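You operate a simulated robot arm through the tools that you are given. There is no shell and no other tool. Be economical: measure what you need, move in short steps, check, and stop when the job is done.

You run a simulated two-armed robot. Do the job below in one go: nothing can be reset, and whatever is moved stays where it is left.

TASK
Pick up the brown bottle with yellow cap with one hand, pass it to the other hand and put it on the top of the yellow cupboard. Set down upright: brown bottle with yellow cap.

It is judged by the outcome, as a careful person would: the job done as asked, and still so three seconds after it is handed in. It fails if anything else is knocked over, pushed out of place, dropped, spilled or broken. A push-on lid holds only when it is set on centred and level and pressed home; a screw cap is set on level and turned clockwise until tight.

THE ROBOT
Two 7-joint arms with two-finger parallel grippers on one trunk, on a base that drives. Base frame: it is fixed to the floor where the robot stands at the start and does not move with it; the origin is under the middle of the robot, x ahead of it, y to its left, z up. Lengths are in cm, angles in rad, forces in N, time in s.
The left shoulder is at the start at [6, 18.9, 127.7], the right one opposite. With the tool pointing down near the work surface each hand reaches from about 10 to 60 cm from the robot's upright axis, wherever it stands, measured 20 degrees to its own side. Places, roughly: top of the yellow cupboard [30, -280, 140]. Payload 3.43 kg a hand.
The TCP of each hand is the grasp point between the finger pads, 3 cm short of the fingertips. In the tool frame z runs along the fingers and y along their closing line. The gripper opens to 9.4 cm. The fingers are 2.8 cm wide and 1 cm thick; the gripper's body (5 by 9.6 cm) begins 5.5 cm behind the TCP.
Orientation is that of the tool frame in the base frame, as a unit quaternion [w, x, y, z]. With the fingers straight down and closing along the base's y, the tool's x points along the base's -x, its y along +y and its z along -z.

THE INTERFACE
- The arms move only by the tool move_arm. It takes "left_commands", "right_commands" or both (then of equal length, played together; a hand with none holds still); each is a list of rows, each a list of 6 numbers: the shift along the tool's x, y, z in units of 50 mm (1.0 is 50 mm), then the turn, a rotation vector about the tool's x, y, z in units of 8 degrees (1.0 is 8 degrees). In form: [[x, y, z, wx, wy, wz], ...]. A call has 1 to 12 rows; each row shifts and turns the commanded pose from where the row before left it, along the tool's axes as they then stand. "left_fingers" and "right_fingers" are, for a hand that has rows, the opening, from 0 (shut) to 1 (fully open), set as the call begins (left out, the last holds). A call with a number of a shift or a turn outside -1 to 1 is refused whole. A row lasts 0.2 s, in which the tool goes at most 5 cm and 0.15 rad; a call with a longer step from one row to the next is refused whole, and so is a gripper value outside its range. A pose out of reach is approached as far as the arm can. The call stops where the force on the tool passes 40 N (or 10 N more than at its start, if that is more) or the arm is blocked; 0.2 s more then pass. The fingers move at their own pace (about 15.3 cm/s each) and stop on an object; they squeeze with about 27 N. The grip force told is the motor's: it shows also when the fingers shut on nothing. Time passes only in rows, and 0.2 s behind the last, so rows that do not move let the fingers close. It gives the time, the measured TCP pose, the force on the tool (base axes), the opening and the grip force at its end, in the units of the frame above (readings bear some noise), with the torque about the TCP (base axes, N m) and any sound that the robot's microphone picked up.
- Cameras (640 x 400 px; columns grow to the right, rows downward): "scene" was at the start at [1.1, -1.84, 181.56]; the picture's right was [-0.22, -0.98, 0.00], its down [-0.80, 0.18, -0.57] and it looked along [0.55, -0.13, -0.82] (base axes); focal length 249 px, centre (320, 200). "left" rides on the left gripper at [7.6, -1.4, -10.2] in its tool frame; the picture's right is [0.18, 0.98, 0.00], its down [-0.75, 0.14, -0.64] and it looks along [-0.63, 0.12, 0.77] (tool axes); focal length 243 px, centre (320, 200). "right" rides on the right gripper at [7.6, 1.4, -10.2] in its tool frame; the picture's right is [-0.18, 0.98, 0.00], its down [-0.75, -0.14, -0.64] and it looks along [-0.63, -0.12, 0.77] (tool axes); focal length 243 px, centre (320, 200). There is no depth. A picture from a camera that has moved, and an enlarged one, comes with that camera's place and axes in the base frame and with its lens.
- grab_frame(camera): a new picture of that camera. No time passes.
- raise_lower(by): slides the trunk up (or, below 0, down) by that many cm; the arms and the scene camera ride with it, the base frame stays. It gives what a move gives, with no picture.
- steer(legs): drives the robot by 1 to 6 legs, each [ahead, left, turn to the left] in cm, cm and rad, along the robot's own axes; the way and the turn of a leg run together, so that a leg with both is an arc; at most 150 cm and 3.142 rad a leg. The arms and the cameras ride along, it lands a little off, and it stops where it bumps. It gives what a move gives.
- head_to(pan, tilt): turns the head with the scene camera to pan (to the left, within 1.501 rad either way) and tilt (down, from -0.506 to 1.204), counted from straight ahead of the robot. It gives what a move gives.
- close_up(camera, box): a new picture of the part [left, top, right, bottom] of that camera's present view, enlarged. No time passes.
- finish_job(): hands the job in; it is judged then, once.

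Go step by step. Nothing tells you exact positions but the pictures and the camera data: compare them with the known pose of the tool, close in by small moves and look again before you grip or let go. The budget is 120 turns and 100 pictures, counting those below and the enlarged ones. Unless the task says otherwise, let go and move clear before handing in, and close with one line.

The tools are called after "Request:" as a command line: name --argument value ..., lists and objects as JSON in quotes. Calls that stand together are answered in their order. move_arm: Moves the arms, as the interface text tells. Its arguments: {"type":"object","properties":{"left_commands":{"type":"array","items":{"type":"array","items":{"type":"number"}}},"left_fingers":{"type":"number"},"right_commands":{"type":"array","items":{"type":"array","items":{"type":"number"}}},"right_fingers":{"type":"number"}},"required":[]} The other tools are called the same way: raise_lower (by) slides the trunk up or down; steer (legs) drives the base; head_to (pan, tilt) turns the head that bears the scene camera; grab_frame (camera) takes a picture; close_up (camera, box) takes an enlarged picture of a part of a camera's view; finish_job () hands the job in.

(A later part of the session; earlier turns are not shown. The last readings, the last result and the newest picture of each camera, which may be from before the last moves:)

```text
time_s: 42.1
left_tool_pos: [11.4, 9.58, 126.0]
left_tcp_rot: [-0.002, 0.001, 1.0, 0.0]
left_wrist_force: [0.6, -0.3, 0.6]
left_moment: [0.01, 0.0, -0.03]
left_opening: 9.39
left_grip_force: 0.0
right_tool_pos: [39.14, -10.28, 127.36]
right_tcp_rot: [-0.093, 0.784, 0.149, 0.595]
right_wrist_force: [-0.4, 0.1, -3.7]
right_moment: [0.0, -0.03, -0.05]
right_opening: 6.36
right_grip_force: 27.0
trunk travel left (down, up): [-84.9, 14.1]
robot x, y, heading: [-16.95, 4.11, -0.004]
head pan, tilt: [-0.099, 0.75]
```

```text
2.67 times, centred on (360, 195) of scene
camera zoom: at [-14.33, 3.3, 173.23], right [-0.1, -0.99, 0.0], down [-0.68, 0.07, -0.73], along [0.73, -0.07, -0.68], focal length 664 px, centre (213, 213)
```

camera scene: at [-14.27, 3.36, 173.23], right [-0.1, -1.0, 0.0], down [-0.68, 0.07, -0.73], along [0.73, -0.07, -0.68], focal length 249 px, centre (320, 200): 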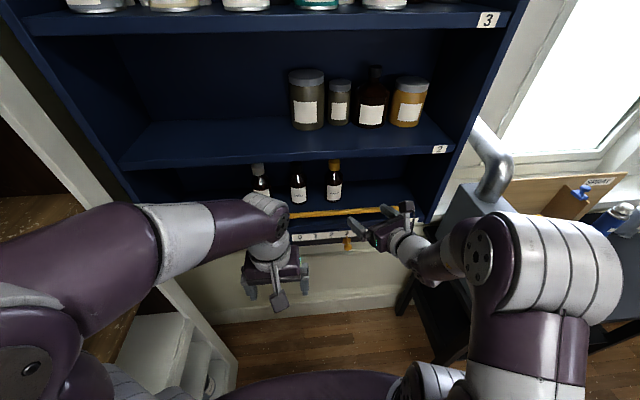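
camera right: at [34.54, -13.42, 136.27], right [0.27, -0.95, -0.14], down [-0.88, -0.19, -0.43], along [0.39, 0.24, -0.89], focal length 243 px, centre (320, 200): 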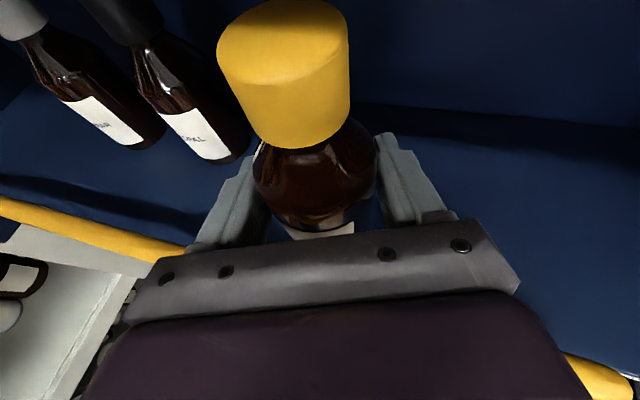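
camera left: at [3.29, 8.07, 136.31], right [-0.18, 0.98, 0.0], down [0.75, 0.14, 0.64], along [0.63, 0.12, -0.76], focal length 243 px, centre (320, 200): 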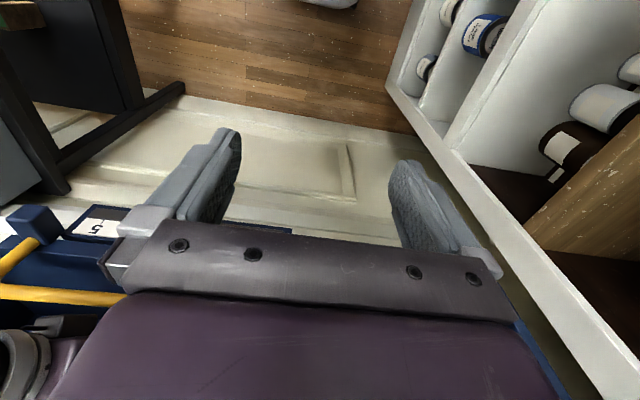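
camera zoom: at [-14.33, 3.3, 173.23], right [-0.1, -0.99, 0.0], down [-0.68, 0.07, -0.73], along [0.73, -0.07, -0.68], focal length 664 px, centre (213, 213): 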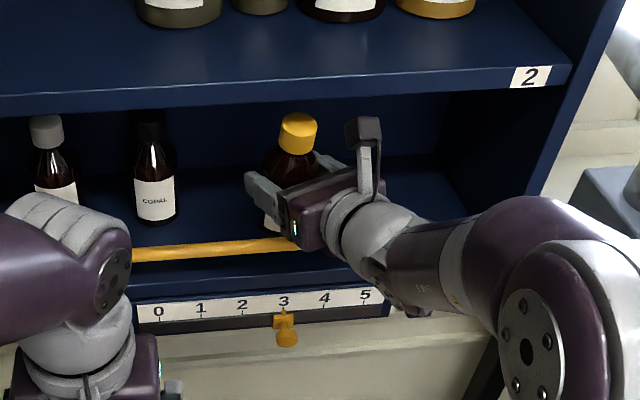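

I'll lift the last 3.6 cm. That leaves the base clear of the rail and the cap just under the upper shelf.

Request:
move_arm --right_commands '[[0.23, 0, -0.08, 0, 0, 0], [0.23, 0, -0.08, 0, 0, 0], [0.23, 0, -0.08, 0, 0, 0], [0, 0, 0, 0, 0, 0]]'

Request:
close_up --camera "scene" --box '[240, 120, 480, 270]'

```text
time_s: 43.1
left_tool_pos: [11.38, 9.49, 125.91]
left_tcp_rot: [-0.001, 0.0, 1.0, -0.001]
left_wrist_force: [0.5, 0.1, 0.3]
left_moment: [0.01, 0.01, 0.02]
left_opening: 9.38
left_grip_force: 0.1
right_tool_pos: [39.1, -10.21, 131.03]
right_tcp_rot: [-0.092, 0.784, 0.148, 0.595]
right_wrist_force: [-0.1, -0.6, -3.5]
right_moment: [-0.03, 0.04, -0.02]
right_opening: 6.35
right_grip_force: 26.6
trunk travel left (down, up): [-84.9, 14.1]
robot x, y, heading: [-16.73, 4.43, -0.002]
head pan, tilt: [-0.099, 0.75]
```

```text
2.67 times, centred on (360, 195) of scene
camera zoom: at [-14.36, 3.3, 173.23], right [-0.1, -0.99, 0.0], down [-0.68, 0.07, -0.73], along [0.73, -0.07, -0.68], focal length 664 px, centre (213, 213)
```

zoom: 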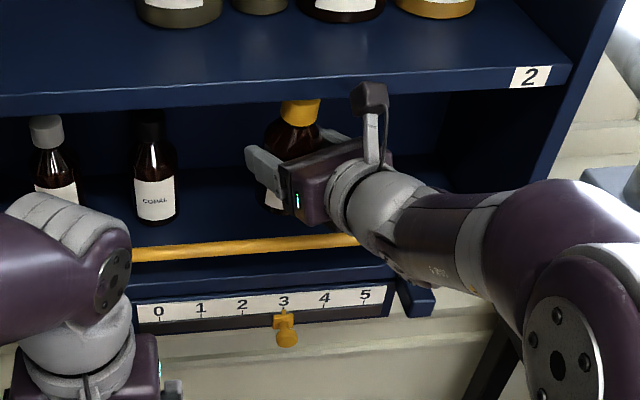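

Now I'll draw the bottle straight back over the rail with the arm.

Request:
move_arm --right_commands '[[-0.1, -0.14, -0.38, 0, 0, 0], [-0.1, -0.14, -0.38, 0, 0, 0], [-0.1, -0.14, -0.38, 0, 0, 0], [-0.1, -0.14, -0.38, 0, 0, 0], [0, 0, 0, 0, 0, 0]]'

Request:
close_up --camera "scene" --box '[240, 120, 480, 270]'

```text
time_s: 44.3
left_tool_pos: [11.44, 9.5, 125.93]
left_tcp_rot: [-0.001, 0.001, 1.0, 0.0]
left_wrist_force: [1.0, 0.1, -0.1]
left_moment: [0.0, -0.03, -0.02]
left_opening: 9.4
left_grip_force: 0.1
right_tool_pos: [30.73, -10.35, 131.13]
right_tcp_rot: [-0.092, 0.784, 0.148, 0.596]
right_wrist_force: [-0.2, -0.3, -3.2]
right_moment: [-0.02, 0.0, -0.02]
right_opening: 6.35
right_grip_force: 27.0
trunk travel left (down, up): [-84.9, 14.1]
robot x, y, heading: [-16.76, 4.76, -0.002]
head pan, tilt: [-0.099, 0.75]
```

```text
2.67 times, centred on (360, 195) of scene
camera zoom: at [-14.32, 3.31, 173.23], right [-0.1, -0.99, 0.0], down [-0.68, 0.07, -0.73], along [0.73, -0.07, -0.68], focal length 664 px, centre (213, 213)
```

zoom: 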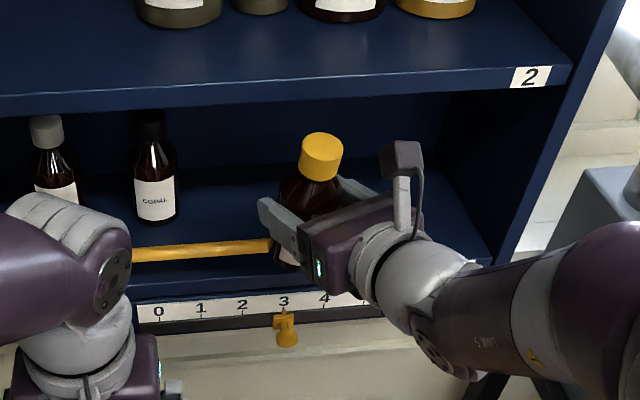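

The bottle is free of the shelf. The left-hand cabinet makes it tight here, so I'll back off, turn right and do the handover in open floor on the way to the cupboard.

Request:
steer --legs '[[-21, 0, 0]]'

Request:
head_to --pan -1.3 --tilt 0.75

Request:
grab_frame --camera "scene"

```text
time_s: 45.9
left_tool_pos: [-8.94, 9.44, 125.9]
left_tcp_rot: [0.0, 0.002, 1.0, 0.0]
left_wrist_force: [0.5, 0.4, 0.1]
left_moment: [-0.03, 0.01, -0.01]
left_opening: 9.43
left_grip_force: 0.0
right_tool_pos: [10.25, -10.3, 131.13]
right_tcp_rot: [-0.092, 0.785, 0.149, 0.594]
right_wrist_force: [0.2, 0.4, -4.0]
right_moment: [-0.01, 0.01, 0.01]
right_opening: 6.35
right_grip_force: 26.6
trunk travel left (down, up): [-84.9, 14.1]
robot x, y, heading: [-37.43, 4.6, -0.002]
head pan, tilt: [-0.099, 0.75]
```

```text
time_s: 47.3
left_tool_pos: [-9.18, 9.47, 126.01]
left_tcp_rot: [0.0, 0.001, 1.0, 0.0]
left_wrist_force: [0.1, 0.1, -0.5]
left_moment: [-0.03, 0.0, -0.02]
left_opening: 9.39
left_grip_force: 0.0
right_tool_pos: [10.14, -10.25, 131.19]
right_tcp_rot: [-0.093, 0.784, 0.149, 0.595]
right_wrist_force: [0.8, -1.4, -4.4]
right_moment: [-0.03, 0.02, 0.04]
right_opening: 6.36
right_grip_force: 26.6
trunk travel left (down, up): [-84.9, 14.1]
robot x, y, heading: [-37.31, 4.14, -0.002]
head pan, tilt: [-1.3, 0.75]
```

```text
64 pictures are left
camera scene: at [-40.96, -3.82, 173.23], right [-0.96, -0.27, 0.0], down [-0.18, 0.66, -0.73], along [0.19, -0.7, -0.68], focal length 249 px, centre (320, 200)
```

scene: 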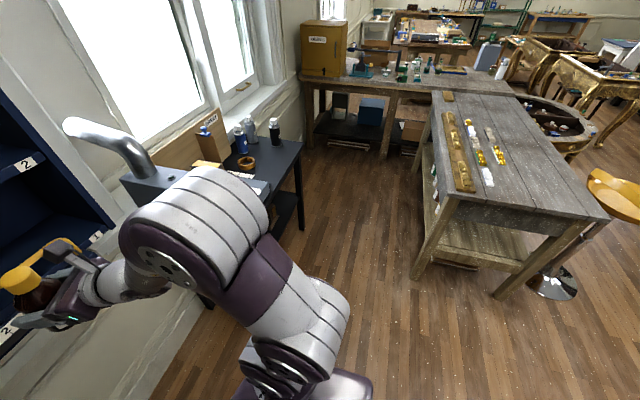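

The corridor is clear. I'll turn right 90° in place and do the handover here, facing the open floor.

Request:
steer --legs '[[0, 0, -0.8], [0, 0, -0.77]]'

Request:
head_to --pan 0 --tilt 0.75

Request:
grab_frame --camera "scene"

```text
time_s: 51.8
left_tool_pos: [-31.53, -23.66, 125.97]
left_tcp_rot: [0.0, 0.7, 0.715, 0.001]
left_wrist_force: [-0.1, 0.3, -1.0]
left_moment: [-0.02, 0.01, -0.03]
left_opening: 9.4
left_grip_force: 0.1
right_tool_pos: [-51.01, -43.36, 131.24]
right_tcp_rot: [0.35, 0.665, -0.442, 0.49]
right_wrist_force: [0.7, -0.2, -3.2]
right_moment: [0.02, -0.03, 0.03]
right_opening: 6.33
right_grip_force: 27.6
trunk travel left (down, up): [-84.9, 14.1]
robot x, y, heading: [-37.13, 4.29, -1.552]
head pan, tilt: [-1.3, 0.75]
```

```text
time_s: 53.2
left_tool_pos: [-31.56, -23.67, 126.08]
left_tcp_rot: [-0.001, 0.7, 0.714, 0.001]
left_wrist_force: [-0.3, 0.5, -0.3]
left_moment: [0.0, 0.0, 0.01]
left_opening: 9.42
left_grip_force: 0.0
right_tool_pos: [-51.05, -43.38, 131.14]
right_tcp_rot: [0.351, 0.664, -0.443, 0.489]
right_wrist_force: [0.3, 0.6, -3.3]
right_moment: [-0.01, -0.01, -0.06]
right_opening: 6.35
right_grip_force: 27.2
trunk travel left (down, up): [-84.9, 14.1]
robot x, y, heading: [-37.22, 4.4, -1.548]
head pan, tilt: [0.0, 0.75]
```

```text
63 pictures are left
camera scene: at [-37.15, 1.83, 173.23], right [-1.0, -0.02, 0.0], down [-0.01, 0.68, -0.73], along [0.01, -0.73, -0.68], focal length 249 px, centre (320, 200)
```

scene: 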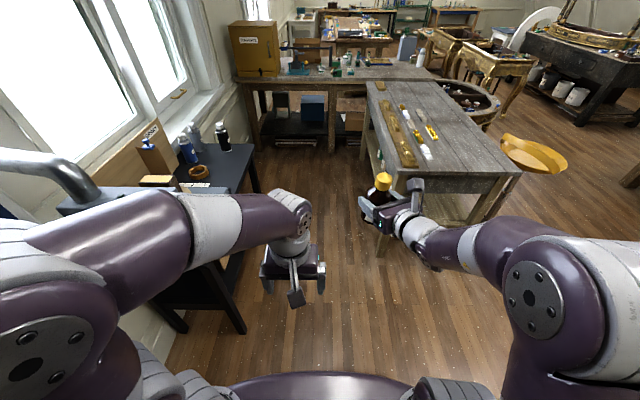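

Now I'll set the bottle upright and swing the right hand so its fingers point more to the left, ready to face the left hand.

Request:
move_arm --right_commands '[[0, 0, 0, 0, -1, 0], [0, 0, -0.3, 0.9, 0.03, -0.39], [0, 0, -0.3, 0.9, 0.03, -0.39], [0, 0, -0.3, 0.9, 0.03, -0.39], [0, 0, -0.3, 0.9, 0.03, -0.39], [0, 0, 0, 0.9, 0.03, -0.39], [0, 0, 0, 0.9, 0.03, -0.39], [0, 0, 0, 0.9, 0.03, -0.39], [0, 0, 0, 0, 0, 0]]'

Request:
grab_frame --camera "scene"

```text
time_s: 55.2
left_tool_pos: [-31.61, -23.53, 126.02]
left_tcp_rot: [0.0, 0.7, 0.714, 0.0]
left_wrist_force: [-0.1, 0.5, -0.3]
left_moment: [-0.02, -0.04, 0.0]
left_opening: 9.41
left_grip_force: 0.0
right_tool_pos: [-43.23, -39.89, 130.56]
right_tcp_rot: [0.147, 0.825, -0.2, 0.508]
right_wrist_force: [-0.2, 1.1, -3.5]
right_moment: [-0.03, 0.01, -0.01]
right_opening: 6.34
right_grip_force: 27.1
right hand out of reach, approached as far as the arm can: row 4, 5, 6, 7, 8
trunk travel left (down, up): [-84.9, 14.1]
robot x, y, heading: [-37.3, 4.63, -1.549]
head pan, tilt: [0.0, 0.75]
```

```text
62 pictures are left
camera scene: at [-37.18, 1.96, 173.23], right [-1.0, -0.02, 0.0], down [-0.01, 0.68, -0.73], along [0.01, -0.73, -0.68], focal length 249 px, centre (320, 200)
```

scene: 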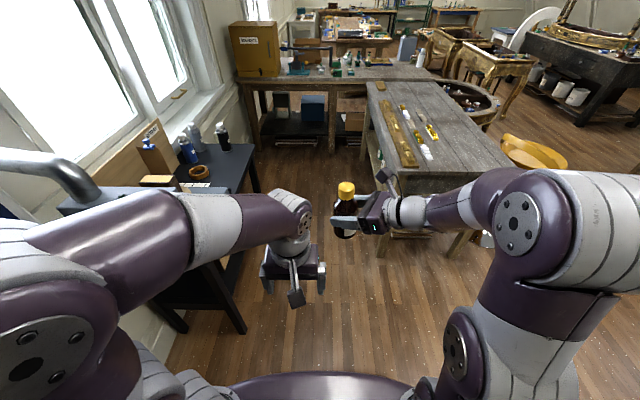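

The right hand is ready, with the bottle near [-42.5, -40.3] and its base at z≈123.5. Now I'll move the left hand outward and yaw it 90°.

Request:
move_arm --left_commands '[[0, 0.9, 0, 0, 0, 0], [0, 0.9, 0, 0, 0, 0], [0, 0.9, 0, 0, 0, 0], [0, 0, 0, 0, 0, -1], [0, 0, 0, 0, 0, -1], [0, 0, 0, 0, 0, -1], [0, 0, 0, 0, 0, -1], [0, 0, 0, 0, 0, -1], [0, 0, 0, 0, 0, -1], [0, 0, 0, 0, 0, -1], [0, 0, 0, 0, 0, -1], [0, 0, 0, 0, 0, -1]]' --left_fingers 1

Request:
move_arm --left_commands '[[0, 0, 0, 0, 0, -1], [0, 0, 0, 0, 0, -1], [0, 0, 0, 0, 0, -0.25], [0, 0, 0, 0, 1, 0], [0, 0, 0, 0, 1, 0], [0, 0, 0, 0, 1, 0], [0, 0, 0, 0, 1, 0], [0, 0, 0, 0, 1, 0], [0, 0, 0, 0, 1, 0], [0, 0, 0, 0, 1, 0], [0, 0, 0, 0, 1, 0], [0, 0, 0, 0, 1, 0]]'

Request:
grab_frame --camera "scene"

```text
time_s: 57.9
left_tool_pos: [-18.07, -23.24, 125.91]
left_tcp_rot: [0.0, 0.145, 0.989, 0.001]
left_wrist_force: [-0.5, 0.6, 0.5]
left_moment: [-0.03, 0.0, 0.02]
left_opening: 9.43
left_grip_force: 0.0
right_tool_pos: [-43.23, -40.13, 130.67]
right_tcp_rot: [0.148, 0.825, -0.202, 0.507]
right_wrist_force: [0.0, 0.5, -2.8]
right_moment: [-0.01, 0.02, 0.03]
right_opening: 6.33
right_grip_force: 27.0
trunk travel left (down, up): [-84.9, 14.1]
robot x, y, heading: [-37.18, 4.69, -1.55]
head pan, tilt: [0.0, 0.75]
```

```text
time_s: 60.5
left_tool_pos: [-21.78, -28.71, 111.58]
left_tcp_rot: [-0.436, -0.009, 0.9, -0.011]
left_wrist_force: [1.2, -0.4, 0.1]
left_moment: [0.0, -0.01, 0.03]
left_opening: 9.41
left_grip_force: 0.0
left hand out of reach, approached as far as the arm can: row 5, 6, 7, 8, 9, 10, 11, 12
right_tool_pos: [-43.17, -39.93, 130.6]
right_tcp_rot: [0.148, 0.825, -0.201, 0.506]
right_wrist_force: [-0.2, -0.4, -3.8]
right_moment: [-0.02, 0.03, 0.0]
right_opening: 6.33
right_grip_force: 27.0
trunk travel left (down, up): [-84.9, 14.1]
robot x, y, heading: [-37.33, 4.2, -1.549]
head pan, tilt: [0.0, 0.75]
```

```text
61 pictures are left
camera scene: at [-37.13, 1.83, 173.23], right [-1.0, -0.02, 0.0], down [-0.01, 0.68, -0.73], along [0.01, -0.73, -0.68], focal length 249 px, centre (320, 200)
```

scene: 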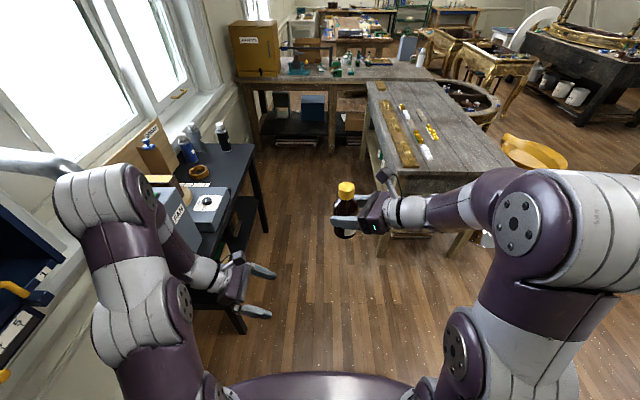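

The left elbow hit a limit close to the body. I'll move that hand forward and up, then finish the pitch.

Request:
move_arm --left_commands '[[0.49, -0.48, -0.27, 0, 0, 0], [0.49, -0.48, -0.27, 0, 0, 0], [0.49, -0.48, -0.27, 0, 0, 0], [0.49, -0.48, -0.27, 0, 0, 0], [0.49, -0.48, -0.27, 0, 0, 0], [0, 0, 0, 0, 1, 0], [0, 0, 0, 0, 1, 0], [0, 0, 0, 0, 1, 0], [0, 0, 0, 0, 1, 0], [0, 0, 0, 0, 0, 0]]'

Request:
grab_frame --camera "scene"

Request:
grab_frame --camera "left"

```text
time_s: 62.6
left_tool_pos: [-31.69, -34.82, 116.45]
left_tcp_rot: [-0.434, -0.012, 0.901, -0.017]
left_wrist_force: [0.3, 0.0, 0.5]
left_moment: [-0.04, 0.01, 0.0]
left_opening: 9.4
left_grip_force: 0.1
left hand out of reach, approached as far as the arm can: row 1, 2, 3, 4, 5, 6, 7, 8, 9
right_tool_pos: [-43.32, -40.05, 130.55]
right_tcp_rot: [0.147, 0.826, -0.202, 0.506]
right_wrist_force: [0.0, 0.1, -3.1]
right_moment: [0.0, 0.01, 0.0]
right_opening: 6.36
right_grip_force: 26.9
trunk travel left (down, up): [-84.9, 14.1]
robot x, y, heading: [-37.02, 4.4, -1.552]
head pan, tilt: [0.0, 0.75]
```

```text
60 pictures are left
camera scene: at [-37.14, 1.84, 173.23], right [-1.0, -0.02, 0.0], down [-0.01, 0.68, -0.73], along [0.01, -0.73, -0.68], focal length 249 px, centre (320, 200)
```

scene: 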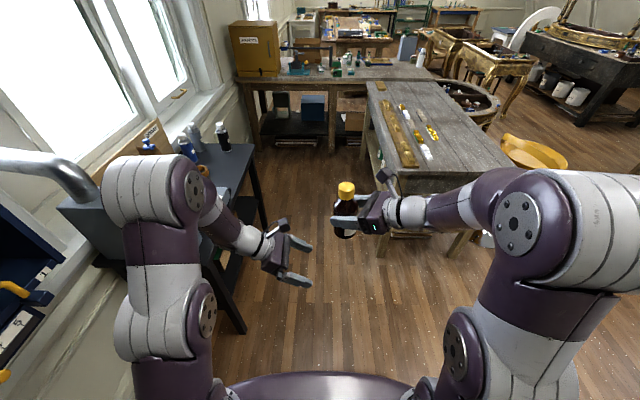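

```text
59 pictures are left
camera left: at [-28.45, -35.6, 128.79], right [-0.15, 0.98, 0.12], down [0.97, 0.17, -0.19], along [-0.21, 0.09, -0.97], focal length 243 px, centre (320, 200)
```

left: 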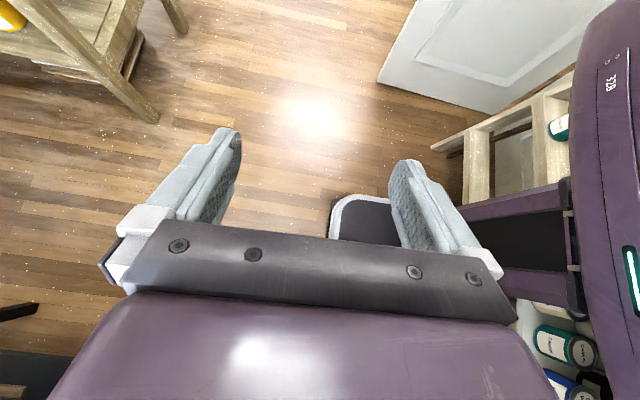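

The left wrist limits the pitch at this heading. Mirroring the right arm's pose (heading about 55° inward, pitch about 26°) should be reachable and leaves plenty of clearance at the handover.

Request:
move_arm --left_commands '[[0, 0, 0, 0.78, 0, -0.62], [0, 0, 0, 0.78, 0, -0.62], [0, 0, 0, 0.78, 0, -0.62], [0, 0, 0, 0.78, 0, -0.62], [0.39, 0, -0.31, 0, 0, 0], [0.39, 0, -0.31, 0, 0, 0], [0.39, 0, -0.31, 0, 0, 0], [0.39, 0, -0.31, 0, 0, 0], [0, 0, 0, 0, 0.75, 0], [0, 0, 0, 0, 0.75, 0], [0, 0, 0, 0, 0, 0]]'

Request:
grab_frame --camera "scene"

```text
time_s: 65.0
left_tool_pos: [-31.89, -34.44, 126.3]
left_tcp_rot: [-0.504, -0.243, 0.813, -0.162]
left_wrist_force: [0.6, -0.2, -0.1]
left_moment: [-0.03, 0.0, 0.03]
left_opening: 9.4
left_grip_force: 0.1
right_tool_pos: [-43.25, -39.96, 130.72]
right_tcp_rot: [0.147, 0.825, -0.201, 0.507]
right_wrist_force: [-0.8, 0.0, -3.1]
right_moment: [0.02, -0.01, -0.01]
right_opening: 6.33
right_grip_force: 27.1
trunk travel left (down, up): [-84.9, 14.1]
robot x, y, heading: [-37.39, 4.33, -1.553]
head pan, tilt: [0.0, 0.75]
```

```text
58 pictures are left
camera scene: at [-37.16, 1.9, 173.23], right [-1.0, -0.02, 0.0], down [-0.01, 0.68, -0.73], along [0.01, -0.73, -0.68], focal length 249 px, centre (320, 200)
```

scene: 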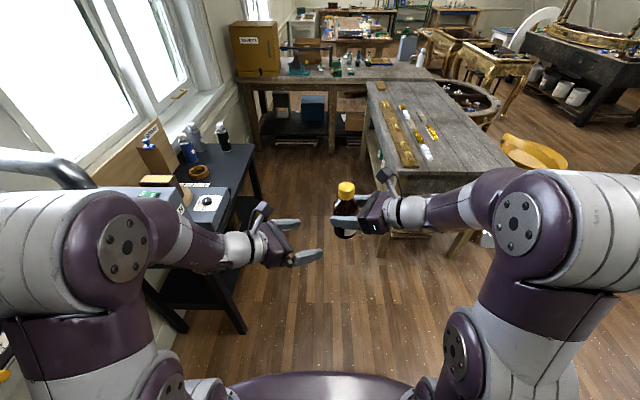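

The left pose is good (heading -55°, pitch 26°). I'll move it onto its approach line and check with the left camera.

Request:
move_arm --left_commands '[[0.54, 0.1, -0.34, 0, 0, 0], [0.54, 0.1, -0.34, 0, 0, 0], [0, 0, 0, 0, 0, 0]]'

Request:
grab_frame --camera "left"

Request:
close_up --camera "scene" --box '[240, 150, 440, 275]'

```text
time_s: 65.8
left_tool_pos: [-31.86, -33.34, 132.72]
left_tcp_rot: [-0.505, -0.243, 0.812, -0.161]
left_wrist_force: [0.0, -0.7, 0.6]
left_moment: [0.02, -0.02, -0.03]
left_opening: 9.39
left_grip_force: 0.0
right_tool_pos: [-43.26, -40.12, 130.52]
right_tcp_rot: [0.147, 0.826, -0.202, 0.506]
right_wrist_force: [0.4, -0.9, -3.5]
right_moment: [0.02, 0.01, 0.0]
right_opening: 6.33
right_grip_force: 26.5
trunk travel left (down, up): [-84.9, 14.1]
robot x, y, heading: [-37.17, 4.54, -1.549]
head pan, tilt: [0.0, 0.75]
```

```text
57 pictures are left
camera left: at [-26.38, -30.98, 144.18], right [-0.62, 0.77, 0.15], down [0.68, 0.62, -0.4], along [-0.4, -0.14, -0.91], focal length 243 px, centre (320, 200)
```

left: 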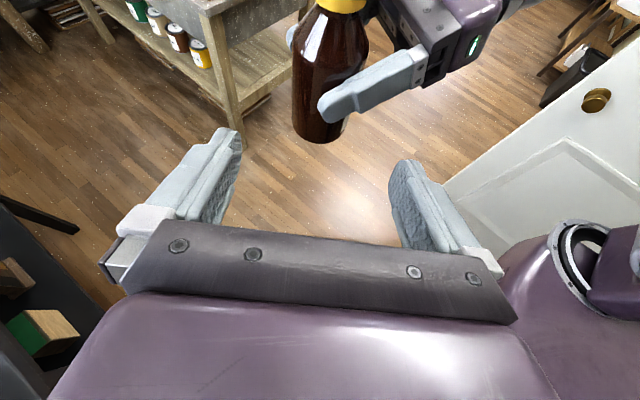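

```text
3.20 times, centred on (340, 212) of scene
camera zoom: at [-37.11, 1.66, 173.22], right [-1.0, -0.02, 0.0], down [-0.01, 0.68, -0.73], along [0.01, -0.73, -0.68], focal length 797 px, centre (256, 160)
```

zoom: 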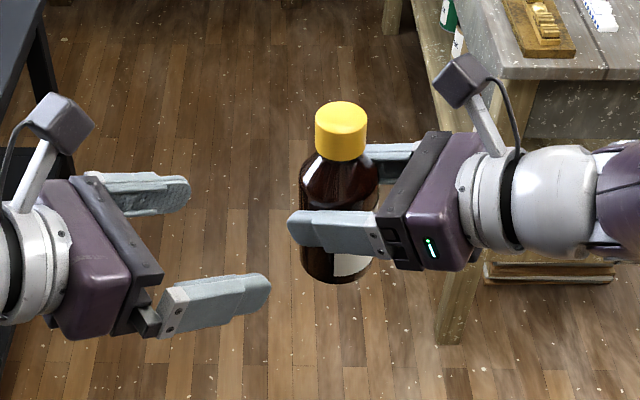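

The geometry matches. I'll advance the left hand 7 cm along its fingers and check.

Request:
move_arm --left_commands '[[0, 0.05, 0.5, 0, 0, 0], [0, 0.05, 0.5, 0, 0, 0], [0, 0, 0.4, 0, 0, 0], [0, 0, 0, 0, 0, 0]]'

Request:
grab_frame --camera "left"

Request:
close_up --camera "scene" --box '[240, 150, 440, 275]'

```text
time_s: 66.8
left_tool_pos: [-37.48, -36.41, 129.45]
left_tcp_rot: [-0.505, -0.243, 0.812, -0.162]
left_wrist_force: [0.4, 0.8, 0.0]
left_moment: [-0.03, 0.01, -0.01]
left_opening: 9.39
left_grip_force: 0.1
right_tool_pos: [-43.18, -40.01, 130.57]
right_tcp_rot: [0.147, 0.826, -0.201, 0.506]
right_wrist_force: [0.2, -1.0, -3.0]
right_moment: [0.01, 0.01, 0.04]
right_opening: 6.34
right_grip_force: 26.7
trunk travel left (down, up): [-84.9, 14.1]
robot x, y, heading: [-37.11, 4.47, -1.555]
head pan, tilt: [0.0, 0.75]
```

```text
55 pictures are left
camera left: at [-31.82, -34.05, 140.83], right [-0.62, 0.77, 0.15], down [0.68, 0.62, -0.4], along [-0.4, -0.15, -0.91], focal length 243 px, centre (320, 200)
```

left: 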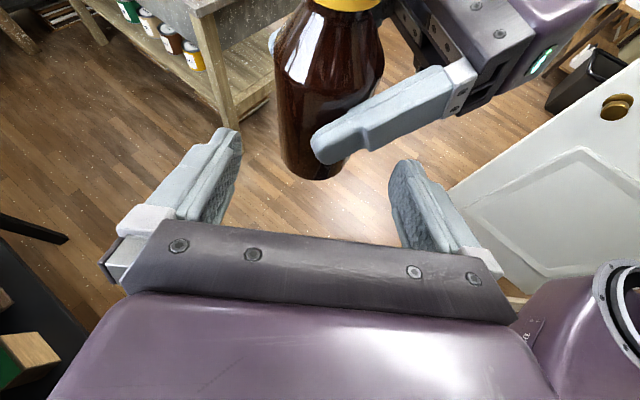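

```text
3.20 times, centred on (340, 212) of scene
camera zoom: at [-37.12, 1.87, 173.23], right [-1.0, -0.02, 0.0], down [-0.01, 0.68, -0.73], along [0.01, -0.73, -0.68], focal length 797 px, centre (256, 160)
```

zoom: 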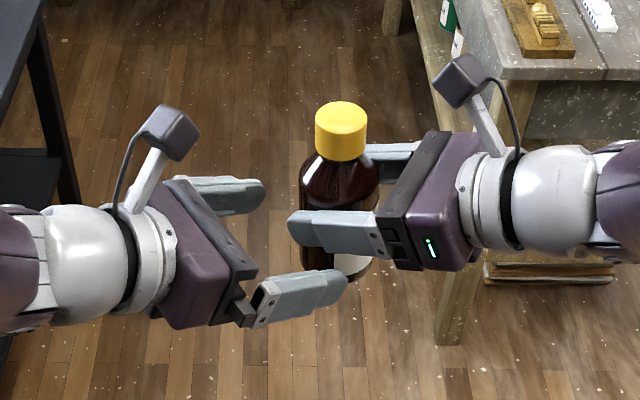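

Alignment is good. I'll finish the last 5.9 cm in small rows.

Request:
move_arm --left_commands '[[0, -0.03, 0.4, 0, 0, 0], [0, -0.02, 0.4, 0, 0, 0], [0, 0, 0.38, 0, 0, 0], [0, 0, 0, 0, 0, 0]]'

Request:
grab_frame --camera "left"

Request:
close_up --camera "scene" --box '[240, 150, 440, 275]'

```text
time_s: 67.8
left_tool_pos: [-41.61, -39.53, 126.65]
left_tcp_rot: [-0.504, -0.243, 0.813, -0.161]
left_wrist_force: [-0.2, 1.1, 0.0]
left_moment: [0.01, 0.0, 0.01]
left_opening: 9.41
left_grip_force: 0.0
right_tool_pos: [-43.23, -39.98, 130.59]
right_tcp_rot: [0.147, 0.826, -0.201, 0.506]
right_wrist_force: [0.7, -0.2, -4.2]
right_moment: [0.0, 0.06, 0.02]
right_opening: 6.3
right_grip_force: 27.0
trunk travel left (down, up): [-84.9, 14.1]
robot x, y, heading: [-37.48, 4.54, -1.552]
head pan, tilt: [0.0, 0.75]
```

```text
53 pictures are left
camera left: at [-35.93, -37.2, 138.08], right [-0.62, 0.77, 0.15], down [0.68, 0.62, -0.4], along [-0.4, -0.15, -0.91], focal length 243 px, centre (320, 200)
```

left: 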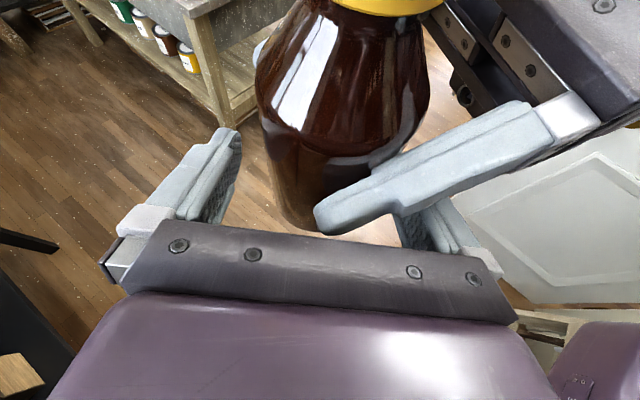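

```text
3.20 times, centred on (340, 212) of scene
camera zoom: at [-37.12, 1.85, 173.23], right [-1.0, -0.02, 0.0], down [-0.01, 0.68, -0.73], along [0.01, -0.73, -0.68], focal length 797 px, centre (256, 160)
```

zoom: 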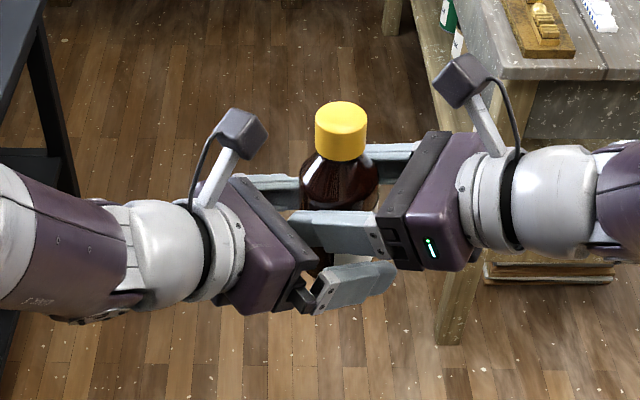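

The bottle's lower body lies between the left fingers. I'll close the left gripper.

Request:
move_arm --left_commands '[[0, 0, 0, 0, 0, 0], [0, 0, 0, 0, 0, 0], [0, 0, 0, 0, 0, 0], [0, 0, 0, 0, 0, 0]]' --left_fingers 0

Request:
grab_frame --camera "left"

```text
time_s: 68.8
left_tool_pos: [-41.53, -39.43, 126.66]
left_tcp_rot: [-0.504, -0.244, 0.813, -0.16]
left_wrist_force: [3.8, 13.5, -8.3]
left_moment: [-0.31, 0.62, 0.28]
left_opening: 6.14
left_grip_force: 27.0
right_tool_pos: [-43.36, -40.04, 130.64]
right_tcp_rot: [0.149, 0.825, -0.202, 0.507]
right_wrist_force: [-2.8, -13.1, 8.6]
right_moment: [-0.19, -0.67, -0.52]
right_opening: 6.31
right_grip_force: 27.0
trunk travel left (down, up): [-84.9, 14.1]
robot x, y, heading: [-37.58, 4.4, -1.554]
head pan, tilt: [0.0, 0.75]
```

```text
51 pictures are left
camera left: at [-35.94, -37.19, 137.99], right [-0.62, 0.77, 0.15], down [0.68, 0.62, -0.4], along [-0.4, -0.14, -0.91], focal length 243 px, centre (320, 200)
```

left: 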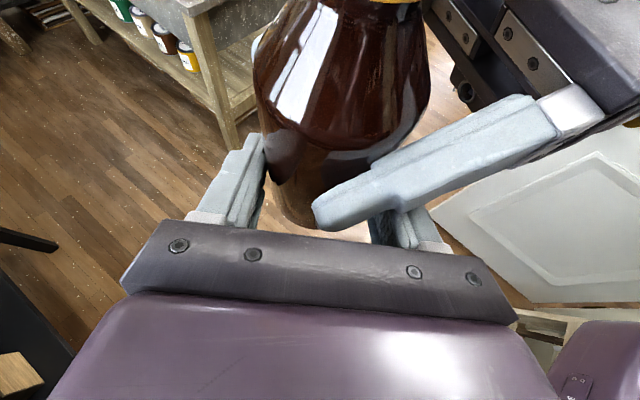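

Both hands hold it, with about 16 N of internal force. I'll ease the left hand a little sideways to relieve this before the right lets go.

Request:
move_arm --left_commands '[[-0.02, 0.06, 0, 0, 0, 0], [0, 0, 0, 0, 0, 0]]'

```text
time_s: 69.5
left_tool_pos: [-41.57, -39.28, 126.63]
left_tcp_rot: [-0.504, -0.244, 0.813, -0.161]
left_wrist_force: [18.8, -3.2, -17.8]
left_moment: [0.23, 0.85, 0.54]
left_opening: 6.06
left_grip_force: 26.9
right_tool_pos: [-43.36, -40.18, 130.6]
right_tcp_rot: [0.149, 0.825, -0.203, 0.506]
right_wrist_force: [-18.9, 2.8, 13.7]
right_moment: [0.01, -0.41, -0.31]
right_opening: 6.34
right_grip_force: 27.5
trunk travel left (down, up): [-84.9, 14.1]
robot x, y, heading: [-37.37, 4.52, -1.552]
head pan, tilt: [0.0, 0.75]
```

Request:
move_arm --left_commands '[[-0.03, -0.017, -0.014, 0, 0, 0], [0, 0, 0, 0, 0, 0]]'

```text
time_s: 70.0
left_tool_pos: [-41.47, -39.21, 126.65]
left_tcp_rot: [-0.504, -0.242, 0.813, -0.161]
left_wrist_force: [3.8, -4.9, -14.4]
left_moment: [0.65, 0.38, 0.24]
left_opening: 6.06
left_grip_force: 26.4
right_tool_pos: [-43.11, -39.92, 130.55]
right_tcp_rot: [0.147, 0.825, -0.201, 0.507]
right_wrist_force: [-3.3, 4.2, 10.6]
right_moment: [-0.36, -0.43, -0.09]
right_opening: 6.33
right_grip_force: 27.2
trunk travel left (down, up): [-84.9, 14.1]
robot x, y, heading: [-37.16, 4.21, -1.547]
head pan, tilt: [0.0, 0.75]
```

Forces are low. I'll open the right hand only partly, since the left palm is close, and withdraw it straight back.

Request:
move_arm --right_commands '[[0, 0, 0, 0, 0, 0], [0, 0, 0, 0, 0, 0]]' --right_fingers 0.78

Request:
grab_frame --camera "right"

```text
time_s: 70.7
left_tool_pos: [-41.57, -39.12, 126.5]
left_tcp_rot: [-0.504, -0.243, 0.813, -0.161]
left_wrist_force: [-2.1, 13.5, -13.8]
left_moment: [-0.68, -0.1, 0.12]
left_opening: 5.9
left_grip_force: 27.8
right_tool_pos: [-43.18, -40.11, 130.72]
right_tcp_rot: [0.148, 0.825, -0.202, 0.507]
right_wrist_force: [2.2, -13.8, 8.9]
right_moment: [0.19, -0.22, -0.37]
right_opening: 6.68
right_grip_force: 0.0
trunk travel left (down, up): [-84.9, 14.1]
robot x, y, heading: [-37.17, 4.1, -1.55]
head pan, tilt: [0.0, 0.75]
```

```text
50 pictures are left
camera right: at [-48.75, -38.15, 142.02], right [-0.55, -0.83, -0.13], down [-0.74, 0.55, -0.4], along [0.4, -0.13, -0.91], focal length 243 px, centre (320, 200)
```

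right: 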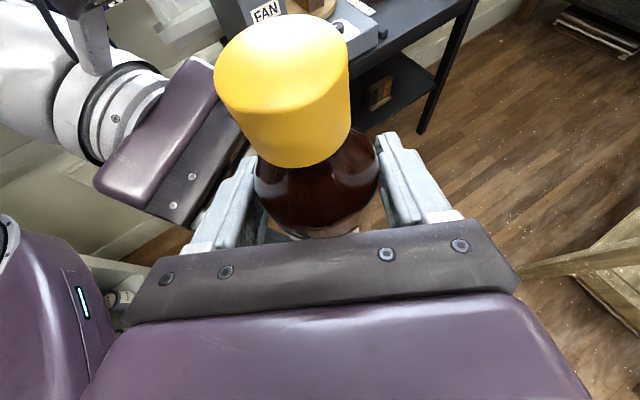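

The right finger is lightly touching the left palm. I'll nudge it away and withdraw slowly.

Request:
move_arm --right_commands '[[0, 0.03, -0.1, 0, 0, 0], [0, 0, -0.15, 0, 0, 0], [0, 0, -0.2, 0, 0, 0], [0, 0, 0, 0, 0, 0]]'

Request:
close_up --camera "scene" --box '[240, 150, 440, 275]'

```text
time_s: 71.8
left_tool_pos: [-41.36, -39.21, 126.49]
left_tcp_rot: [-0.503, -0.244, 0.813, -0.16]
left_wrist_force: [2.8, 2.1, 0.8]
left_moment: [-0.06, -0.09, 0.06]
left_opening: 5.88
left_grip_force: 26.6
right_tool_pos: [-42.67, -40.01, 130.95]
right_tcp_rot: [0.148, 0.824, -0.202, 0.509]
right_wrist_force: [-3.0, -3.6, -4.0]
right_moment: [-0.1, 0.2, -0.09]
right_opening: 7.09
right_grip_force: 0.0
right hand out of reach, approached as far as the arm can: row 1, 2, 3
trunk travel left (down, up): [-84.9, 14.1]
robot x, y, heading: [-37.38, 4.46, -1.551]
head pan, tilt: [0.0, 0.75]
stopped in row 4 (left hand): the force on the tool passed its limit at 41 N (the readings are from after the stop); the commanded pose is now the measured one
```

```text
3.20 times, centred on (340, 212) of scene
camera zoom: at [-37.15, 1.79, 173.23], right [-1.0, -0.02, 0.0], down [-0.01, 0.68, -0.73], along [0.01, -0.73, -0.68], focal length 797 px, centre (256, 160)
```

zoom: 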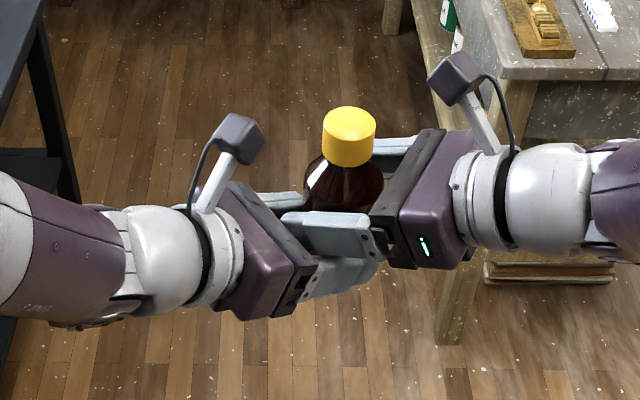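

The right arm can't retract along that line, so I'll draw the left hand with the bottle forward out of the open right fingers instead, starting with 1 cm.

Request:
move_arm --left_commands '[[-0.06, -0.08, -0.016, 0, 0, 0], [-0.06, -0.08, -0.016, 0, 0, 0], [0, 0, 0, 0, 0, 0]]'

Request:
close_up --camera "scene" --box '[240, 150, 440, 275]'

```text
time_s: 72.7
left_tool_pos: [-40.77, -39.56, 126.1]
left_tcp_rot: [-0.504, -0.244, 0.813, -0.161]
left_wrist_force: [1.5, 2.5, -0.2]
left_moment: [0.01, -0.06, 0.05]
left_opening: 5.86
left_grip_force: 26.7
right_tool_pos: [-42.67, -39.81, 130.94]
right_tcp_rot: [0.148, 0.824, -0.201, 0.508]
right_wrist_force: [-1.1, -2.8, -3.0]
right_moment: [-0.11, 0.17, -0.07]
right_opening: 7.16
right_grip_force: 0.1
trunk travel left (down, up): [-84.9, 14.1]
robot x, y, heading: [-37.36, 4.35, -1.554]
head pan, tilt: [0.0, 0.75]
```

```text
3.20 times, centred on (340, 212) of scene
camera zoom: at [-37.14, 1.87, 173.23], right [-1.0, -0.02, 0.0], down [-0.01, 0.68, -0.73], along [0.01, -0.73, -0.68], focal length 797 px, centre (256, 160)
```

zoom: 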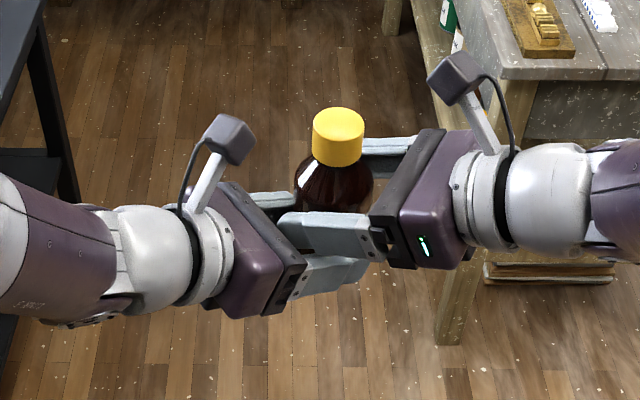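

It's sliding out with low force. I'll continue 4 cm more.

Request:
move_arm --left_commands '[[-0.116, -0.16, -0.031, 0, 0, 0], [-0.116, -0.16, -0.031, 0, 0, 0], [-0.116, -0.16, -0.031, 0, 0, 0], [-0.116, -0.16, -0.031, 0, 0, 0], [0, 0, 0, 0, 0, 0]]'

Request:
close_up --camera "scene" --box '[240, 150, 440, 275]'

```text
time_s: 73.8
left_tool_pos: [-37.44, -41.47, 124.44]
left_tcp_rot: [-0.504, -0.244, 0.813, -0.162]
left_wrist_force: [0.2, 0.1, -3.4]
left_moment: [0.01, -0.05, 0.0]
left_opening: 5.87
left_grip_force: 26.8
right_tool_pos: [-42.77, -39.74, 131.0]
right_tcp_rot: [0.147, 0.824, -0.2, 0.509]
right_wrist_force: [0.1, -0.6, 0.7]
right_moment: [0.02, 0.02, 0.01]
right_opening: 7.34
right_grip_force: 0.0
trunk travel left (down, up): [-84.9, 14.1]
robot x, y, heading: [-37.88, 4.27, -1.553]
head pan, tilt: [0.0, 0.75]
```

```text
3.20 times, centred on (340, 212) of scene
camera zoom: at [-37.15, 1.85, 173.23], right [-1.0, -0.02, 0.0], down [-0.01, 0.68, -0.73], along [0.01, -0.73, -0.68], focal length 797 px, centre (256, 160)
```

zoom: 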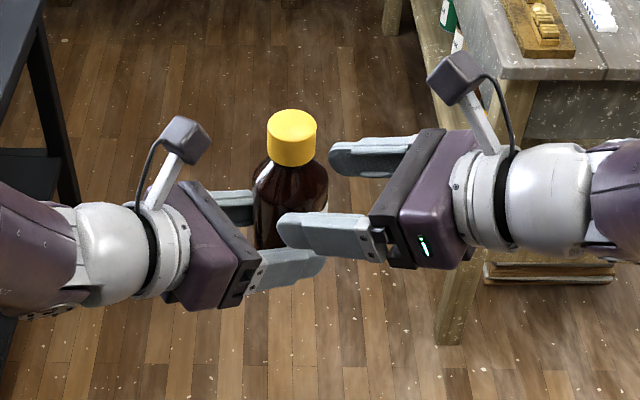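

The left hand now carries the bottle alone. I'll move it fully clear of the right hand.

Request:
move_arm --left_commands '[[-0.084, -0.36, -0.157, 0, 0, 0], [-0.084, -0.36, -0.157, 0, 0, 0], [-0.084, -0.36, -0.157, 0, 0, 0], [-0.084, -0.36, -0.157, 0, 0, 0], [0, 0, 0, 0, 0, 0]]'

Request:
grab_frame --camera "scene"

Request:
grab_frame --camera "left"

Request:
grab_frame --camera "right"

```text
time_s: 75.0
left_tool_pos: [-30.6, -45.51, 124.3]
left_tcp_rot: [-0.504, -0.243, 0.813, -0.161]
left_wrist_force: [-0.2, 0.2, -3.5]
left_moment: [0.04, -0.06, 0.02]
left_opening: 5.86
left_grip_force: 27.1
right_tool_pos: [-42.72, -39.86, 130.99]
right_tcp_rot: [0.148, 0.824, -0.201, 0.509]
right_wrist_force: [0.0, -0.3, -0.6]
right_moment: [0.01, -0.01, 0.02]
right_opening: 7.29
right_grip_force: 0.1
trunk travel left (down, up): [-84.9, 14.1]
robot x, y, heading: [-37.21, 4.28, -1.55]
head pan, tilt: [0.0, 0.75]
```

```text
46 pictures are left
camera scene: at [-37.17, 1.86, 173.23], right [-1.0, -0.02, 0.0], down [-0.01, 0.68, -0.73], along [0.01, -0.73, -0.68], focal length 249 px, centre (320, 200)
```

scene: 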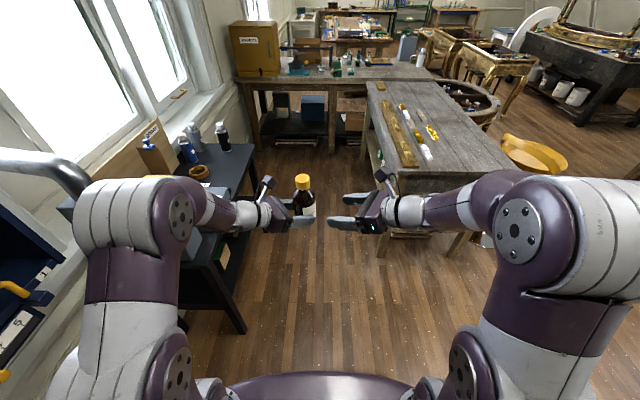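

```text
45 pictures are left
camera left: at [-24.99, -43.16, 135.69], right [-0.62, 0.77, 0.15], down [0.68, 0.62, -0.4], along [-0.4, -0.14, -0.91], focal length 243 px, centre (320, 200)
```

left: 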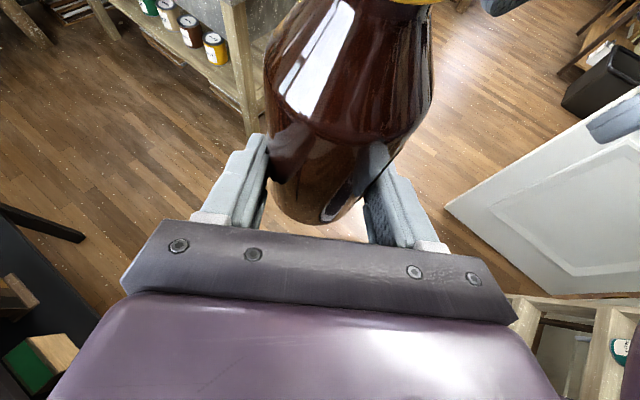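

```text
44 pictures are left
camera right: at [-48.33, -37.95, 142.33], right [-0.55, -0.83, -0.13], down [-0.73, 0.55, -0.4], along [0.4, -0.13, -0.91], focal length 243 px, centre (320, 200)
```

right: 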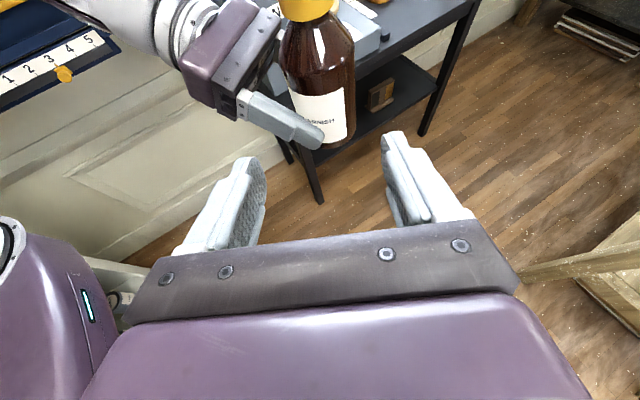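

The handover is done and the left hand holds the bottle nearly upright. Next I'll swing the right arm away to the right and check the bottle's tilt.

Request:
move_arm --right_commands '[[-0.24, 0.29, -0.47, -0.9, -0.04, 0.44], [-0.24, 0.29, -0.47, -0.9, -0.04, 0.44], [-0.24, 0.29, -0.47, -0.9, -0.04, 0.44], [-0.24, 0.29, -0.47, -0.9, -0.04, 0.44], [-0.24, 0.29, -0.47, -0.9, -0.04, 0.44], [0, 0, 0, 0, 0, 0]]' --right_fingers 0.3

Request:
grab_frame --camera "scene"

Request:
close_up --camera "scene" --box '[220, 150, 380, 250]'

```text
time_s: 76.5
left_tool_pos: [-30.53, -45.44, 124.31]
left_tcp_rot: [-0.503, -0.245, 0.813, -0.161]
left_wrist_force: [0.1, 0.0, -3.2]
left_moment: [0.07, -0.05, -0.03]
left_opening: 5.85
left_grip_force: 26.7
right_tool_pos: [-57.07, -35.92, 130.92]
right_tcp_rot: [0.314, 0.704, -0.473, 0.426]
right_wrist_force: [0.7, -0.7, 0.4]
right_moment: [0.0, -0.03, -0.01]
right_opening: 2.81
right_grip_force: 0.0
trunk travel left (down, up): [-84.9, 14.1]
robot x, y, heading: [-37.02, 4.94, -1.552]
head pan, tilt: [0.0, 0.75]
```

```text
43 pictures are left
camera scene: at [-37.13, 1.72, 173.23], right [-1.0, -0.02, 0.0], down [-0.01, 0.68, -0.73], along [0.01, -0.73, -0.68], focal length 249 px, centre (320, 200)
```

scene: 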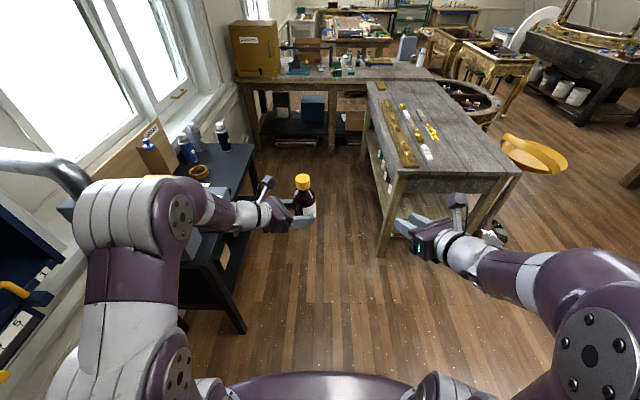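

```text
4.00 times, centred on (300, 200) of scene
camera zoom: at [-37.13, 1.72, 173.23], right [-1.0, -0.02, 0.0], down [-0.01, 0.68, -0.73], along [0.01, -0.73, -0.68], focal length 997 px, centre (400, 200)
```

zoom: 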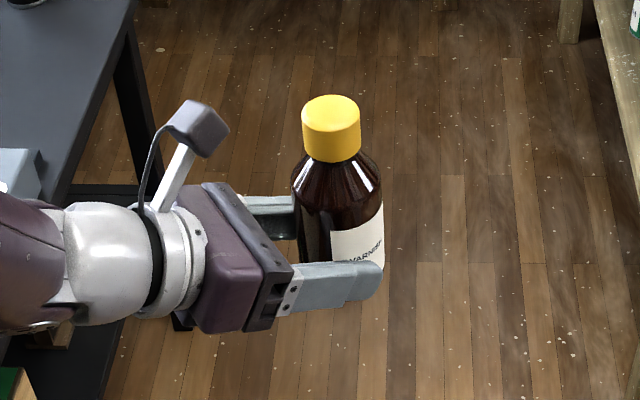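

The tilt is within about 1.5°, and the bottle's base is about 3 cm below the left TCP. Now I'll raise the trunk and the left arm to cupboard-top height.

Request:
raise_lower --by 14

Request:
move_arm --left_commands '[[0.405, -0.008, -0.2, 0, 0, 0], [0.405, -0.008, -0.2, 0, 0, 0], [0.405, -0.008, -0.2, 0, 0, 0], [0.405, -0.008, -0.2, 0, 0, 0], [0.2, -0.004, -0.1, 0, 0, 0], [0, 0, 0, 0, 0, 0]]'

Request:
grab_frame --camera "scene"

```text
time_s: 78.1
left_tool_pos: [-30.62, -45.48, 138.26]
left_tcp_rot: [-0.504, -0.244, 0.812, -0.161]
left_wrist_force: [0.3, -0.6, -3.8]
left_moment: [0.07, -0.05, 0.01]
left_opening: 5.87
left_grip_force: 27.2
right_tool_pos: [-57.02, -35.84, 145.1]
right_tcp_rot: [0.313, 0.705, -0.471, 0.428]
right_wrist_force: [0.6, -0.2, -0.1]
right_moment: [0.0, 0.0, 0.03]
right_opening: 2.85
right_grip_force: 0.1
trunk travel left (down, up): [-98.9, 0.1]
robot x, y, heading: [-37.12, 4.43, -1.553]
head pan, tilt: [0.0, 0.75]
```

```text
time_s: 79.5
left_tool_pos: [-30.52, -45.66, 148.53]
left_tcp_rot: [-0.504, -0.244, 0.812, -0.162]
left_wrist_force: [-0.3, 0.0, -3.7]
left_moment: [0.01, -0.03, 0.02]
left_opening: 5.84
left_grip_force: 27.1
right_tool_pos: [-56.96, -35.77, 145.09]
right_tcp_rot: [0.313, 0.705, -0.471, 0.427]
right_wrist_force: [-0.1, 0.0, 1.0]
right_moment: [0.0, -0.01, -0.02]
right_opening: 2.8
right_grip_force: 0.1
trunk travel left (down, up): [-98.9, 0.1]
robot x, y, heading: [-37.29, 4.27, -1.555]
head pan, tilt: [0.0, 0.75]
```

```text
41 pictures are left
camera scene: at [-37.12, 1.78, 187.23], right [-1.0, -0.02, 0.0], down [-0.01, 0.68, -0.73], along [0.01, -0.73, -0.68], focal length 249 px, centre (320, 200)
```

scene: 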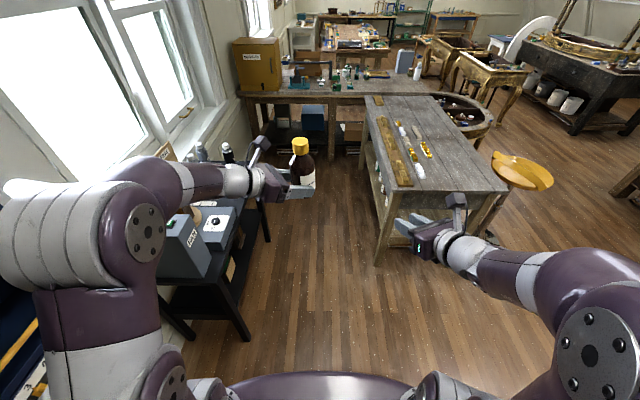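

The height is good (base ≈145). I'll drive ahead down the corridor and then look at the cupboard closely.

Request:
steer --legs '[[130, 0, -0.015]]'

Request:
head_to --pan 0.3 --tilt 0.45

Request:
grab_frame --camera "scene"

```text
time_s: 86.0
left_tool_pos: [-35.07, -175.2, 148.42]
left_tcp_rot: [-0.508, -0.219, 0.82, -0.146]
left_wrist_force: [-0.1, 0.3, -2.9]
left_moment: [0.05, -0.01, 0.02]
left_opening: 5.85
left_grip_force: 27.0
right_tool_pos: [-61.04, -163.69, 145.08]
right_tcp_rot: [0.326, 0.69, -0.493, 0.418]
right_wrist_force: [-0.1, -0.1, 0.6]
right_moment: [-0.03, 0.01, -0.01]
right_opening: 2.81
right_grip_force: 0.0
trunk travel left (down, up): [-98.9, 0.1]
robot x, y, heading: [-38.62, -125.17, -1.616]
head pan, tilt: [0.0, 0.75]
```

```text
time_s: 86.8
left_tool_pos: [-35.22, -175.27, 148.44]
left_tcp_rot: [-0.509, -0.218, 0.82, -0.145]
left_wrist_force: [0.0, 0.1, -3.3]
left_moment: [0.02, -0.08, -0.01]
left_opening: 5.83
left_grip_force: 26.8
right_tool_pos: [-61.12, -163.79, 145.07]
right_tcp_rot: [0.327, 0.689, -0.494, 0.417]
right_wrist_force: [-0.1, -0.6, 0.1]
right_moment: [-0.02, 0.05, -0.02]
right_opening: 2.82
right_grip_force: 0.0
trunk travel left (down, up): [-98.9, 0.1]
robot x, y, heading: [-38.42, -124.93, -1.612]
head pan, tilt: [0.3, 0.45]
```

```text
40 pictures are left
camera scene: at [-36.1, -128.13, 189.86], right [-0.97, -0.25, 0.0], down [-0.11, 0.42, -0.9], along [0.23, -0.87, -0.44], focal length 249 px, centre (320, 200)
```

scene: 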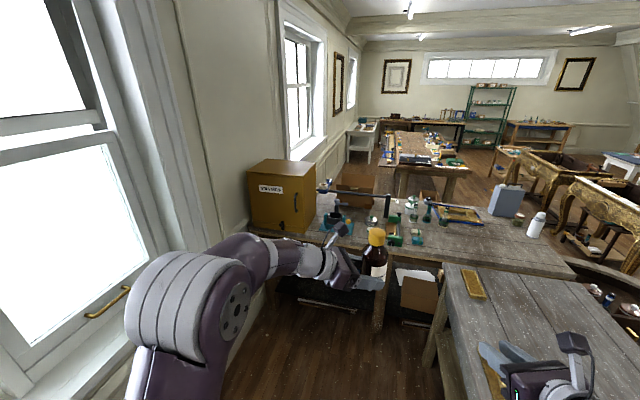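

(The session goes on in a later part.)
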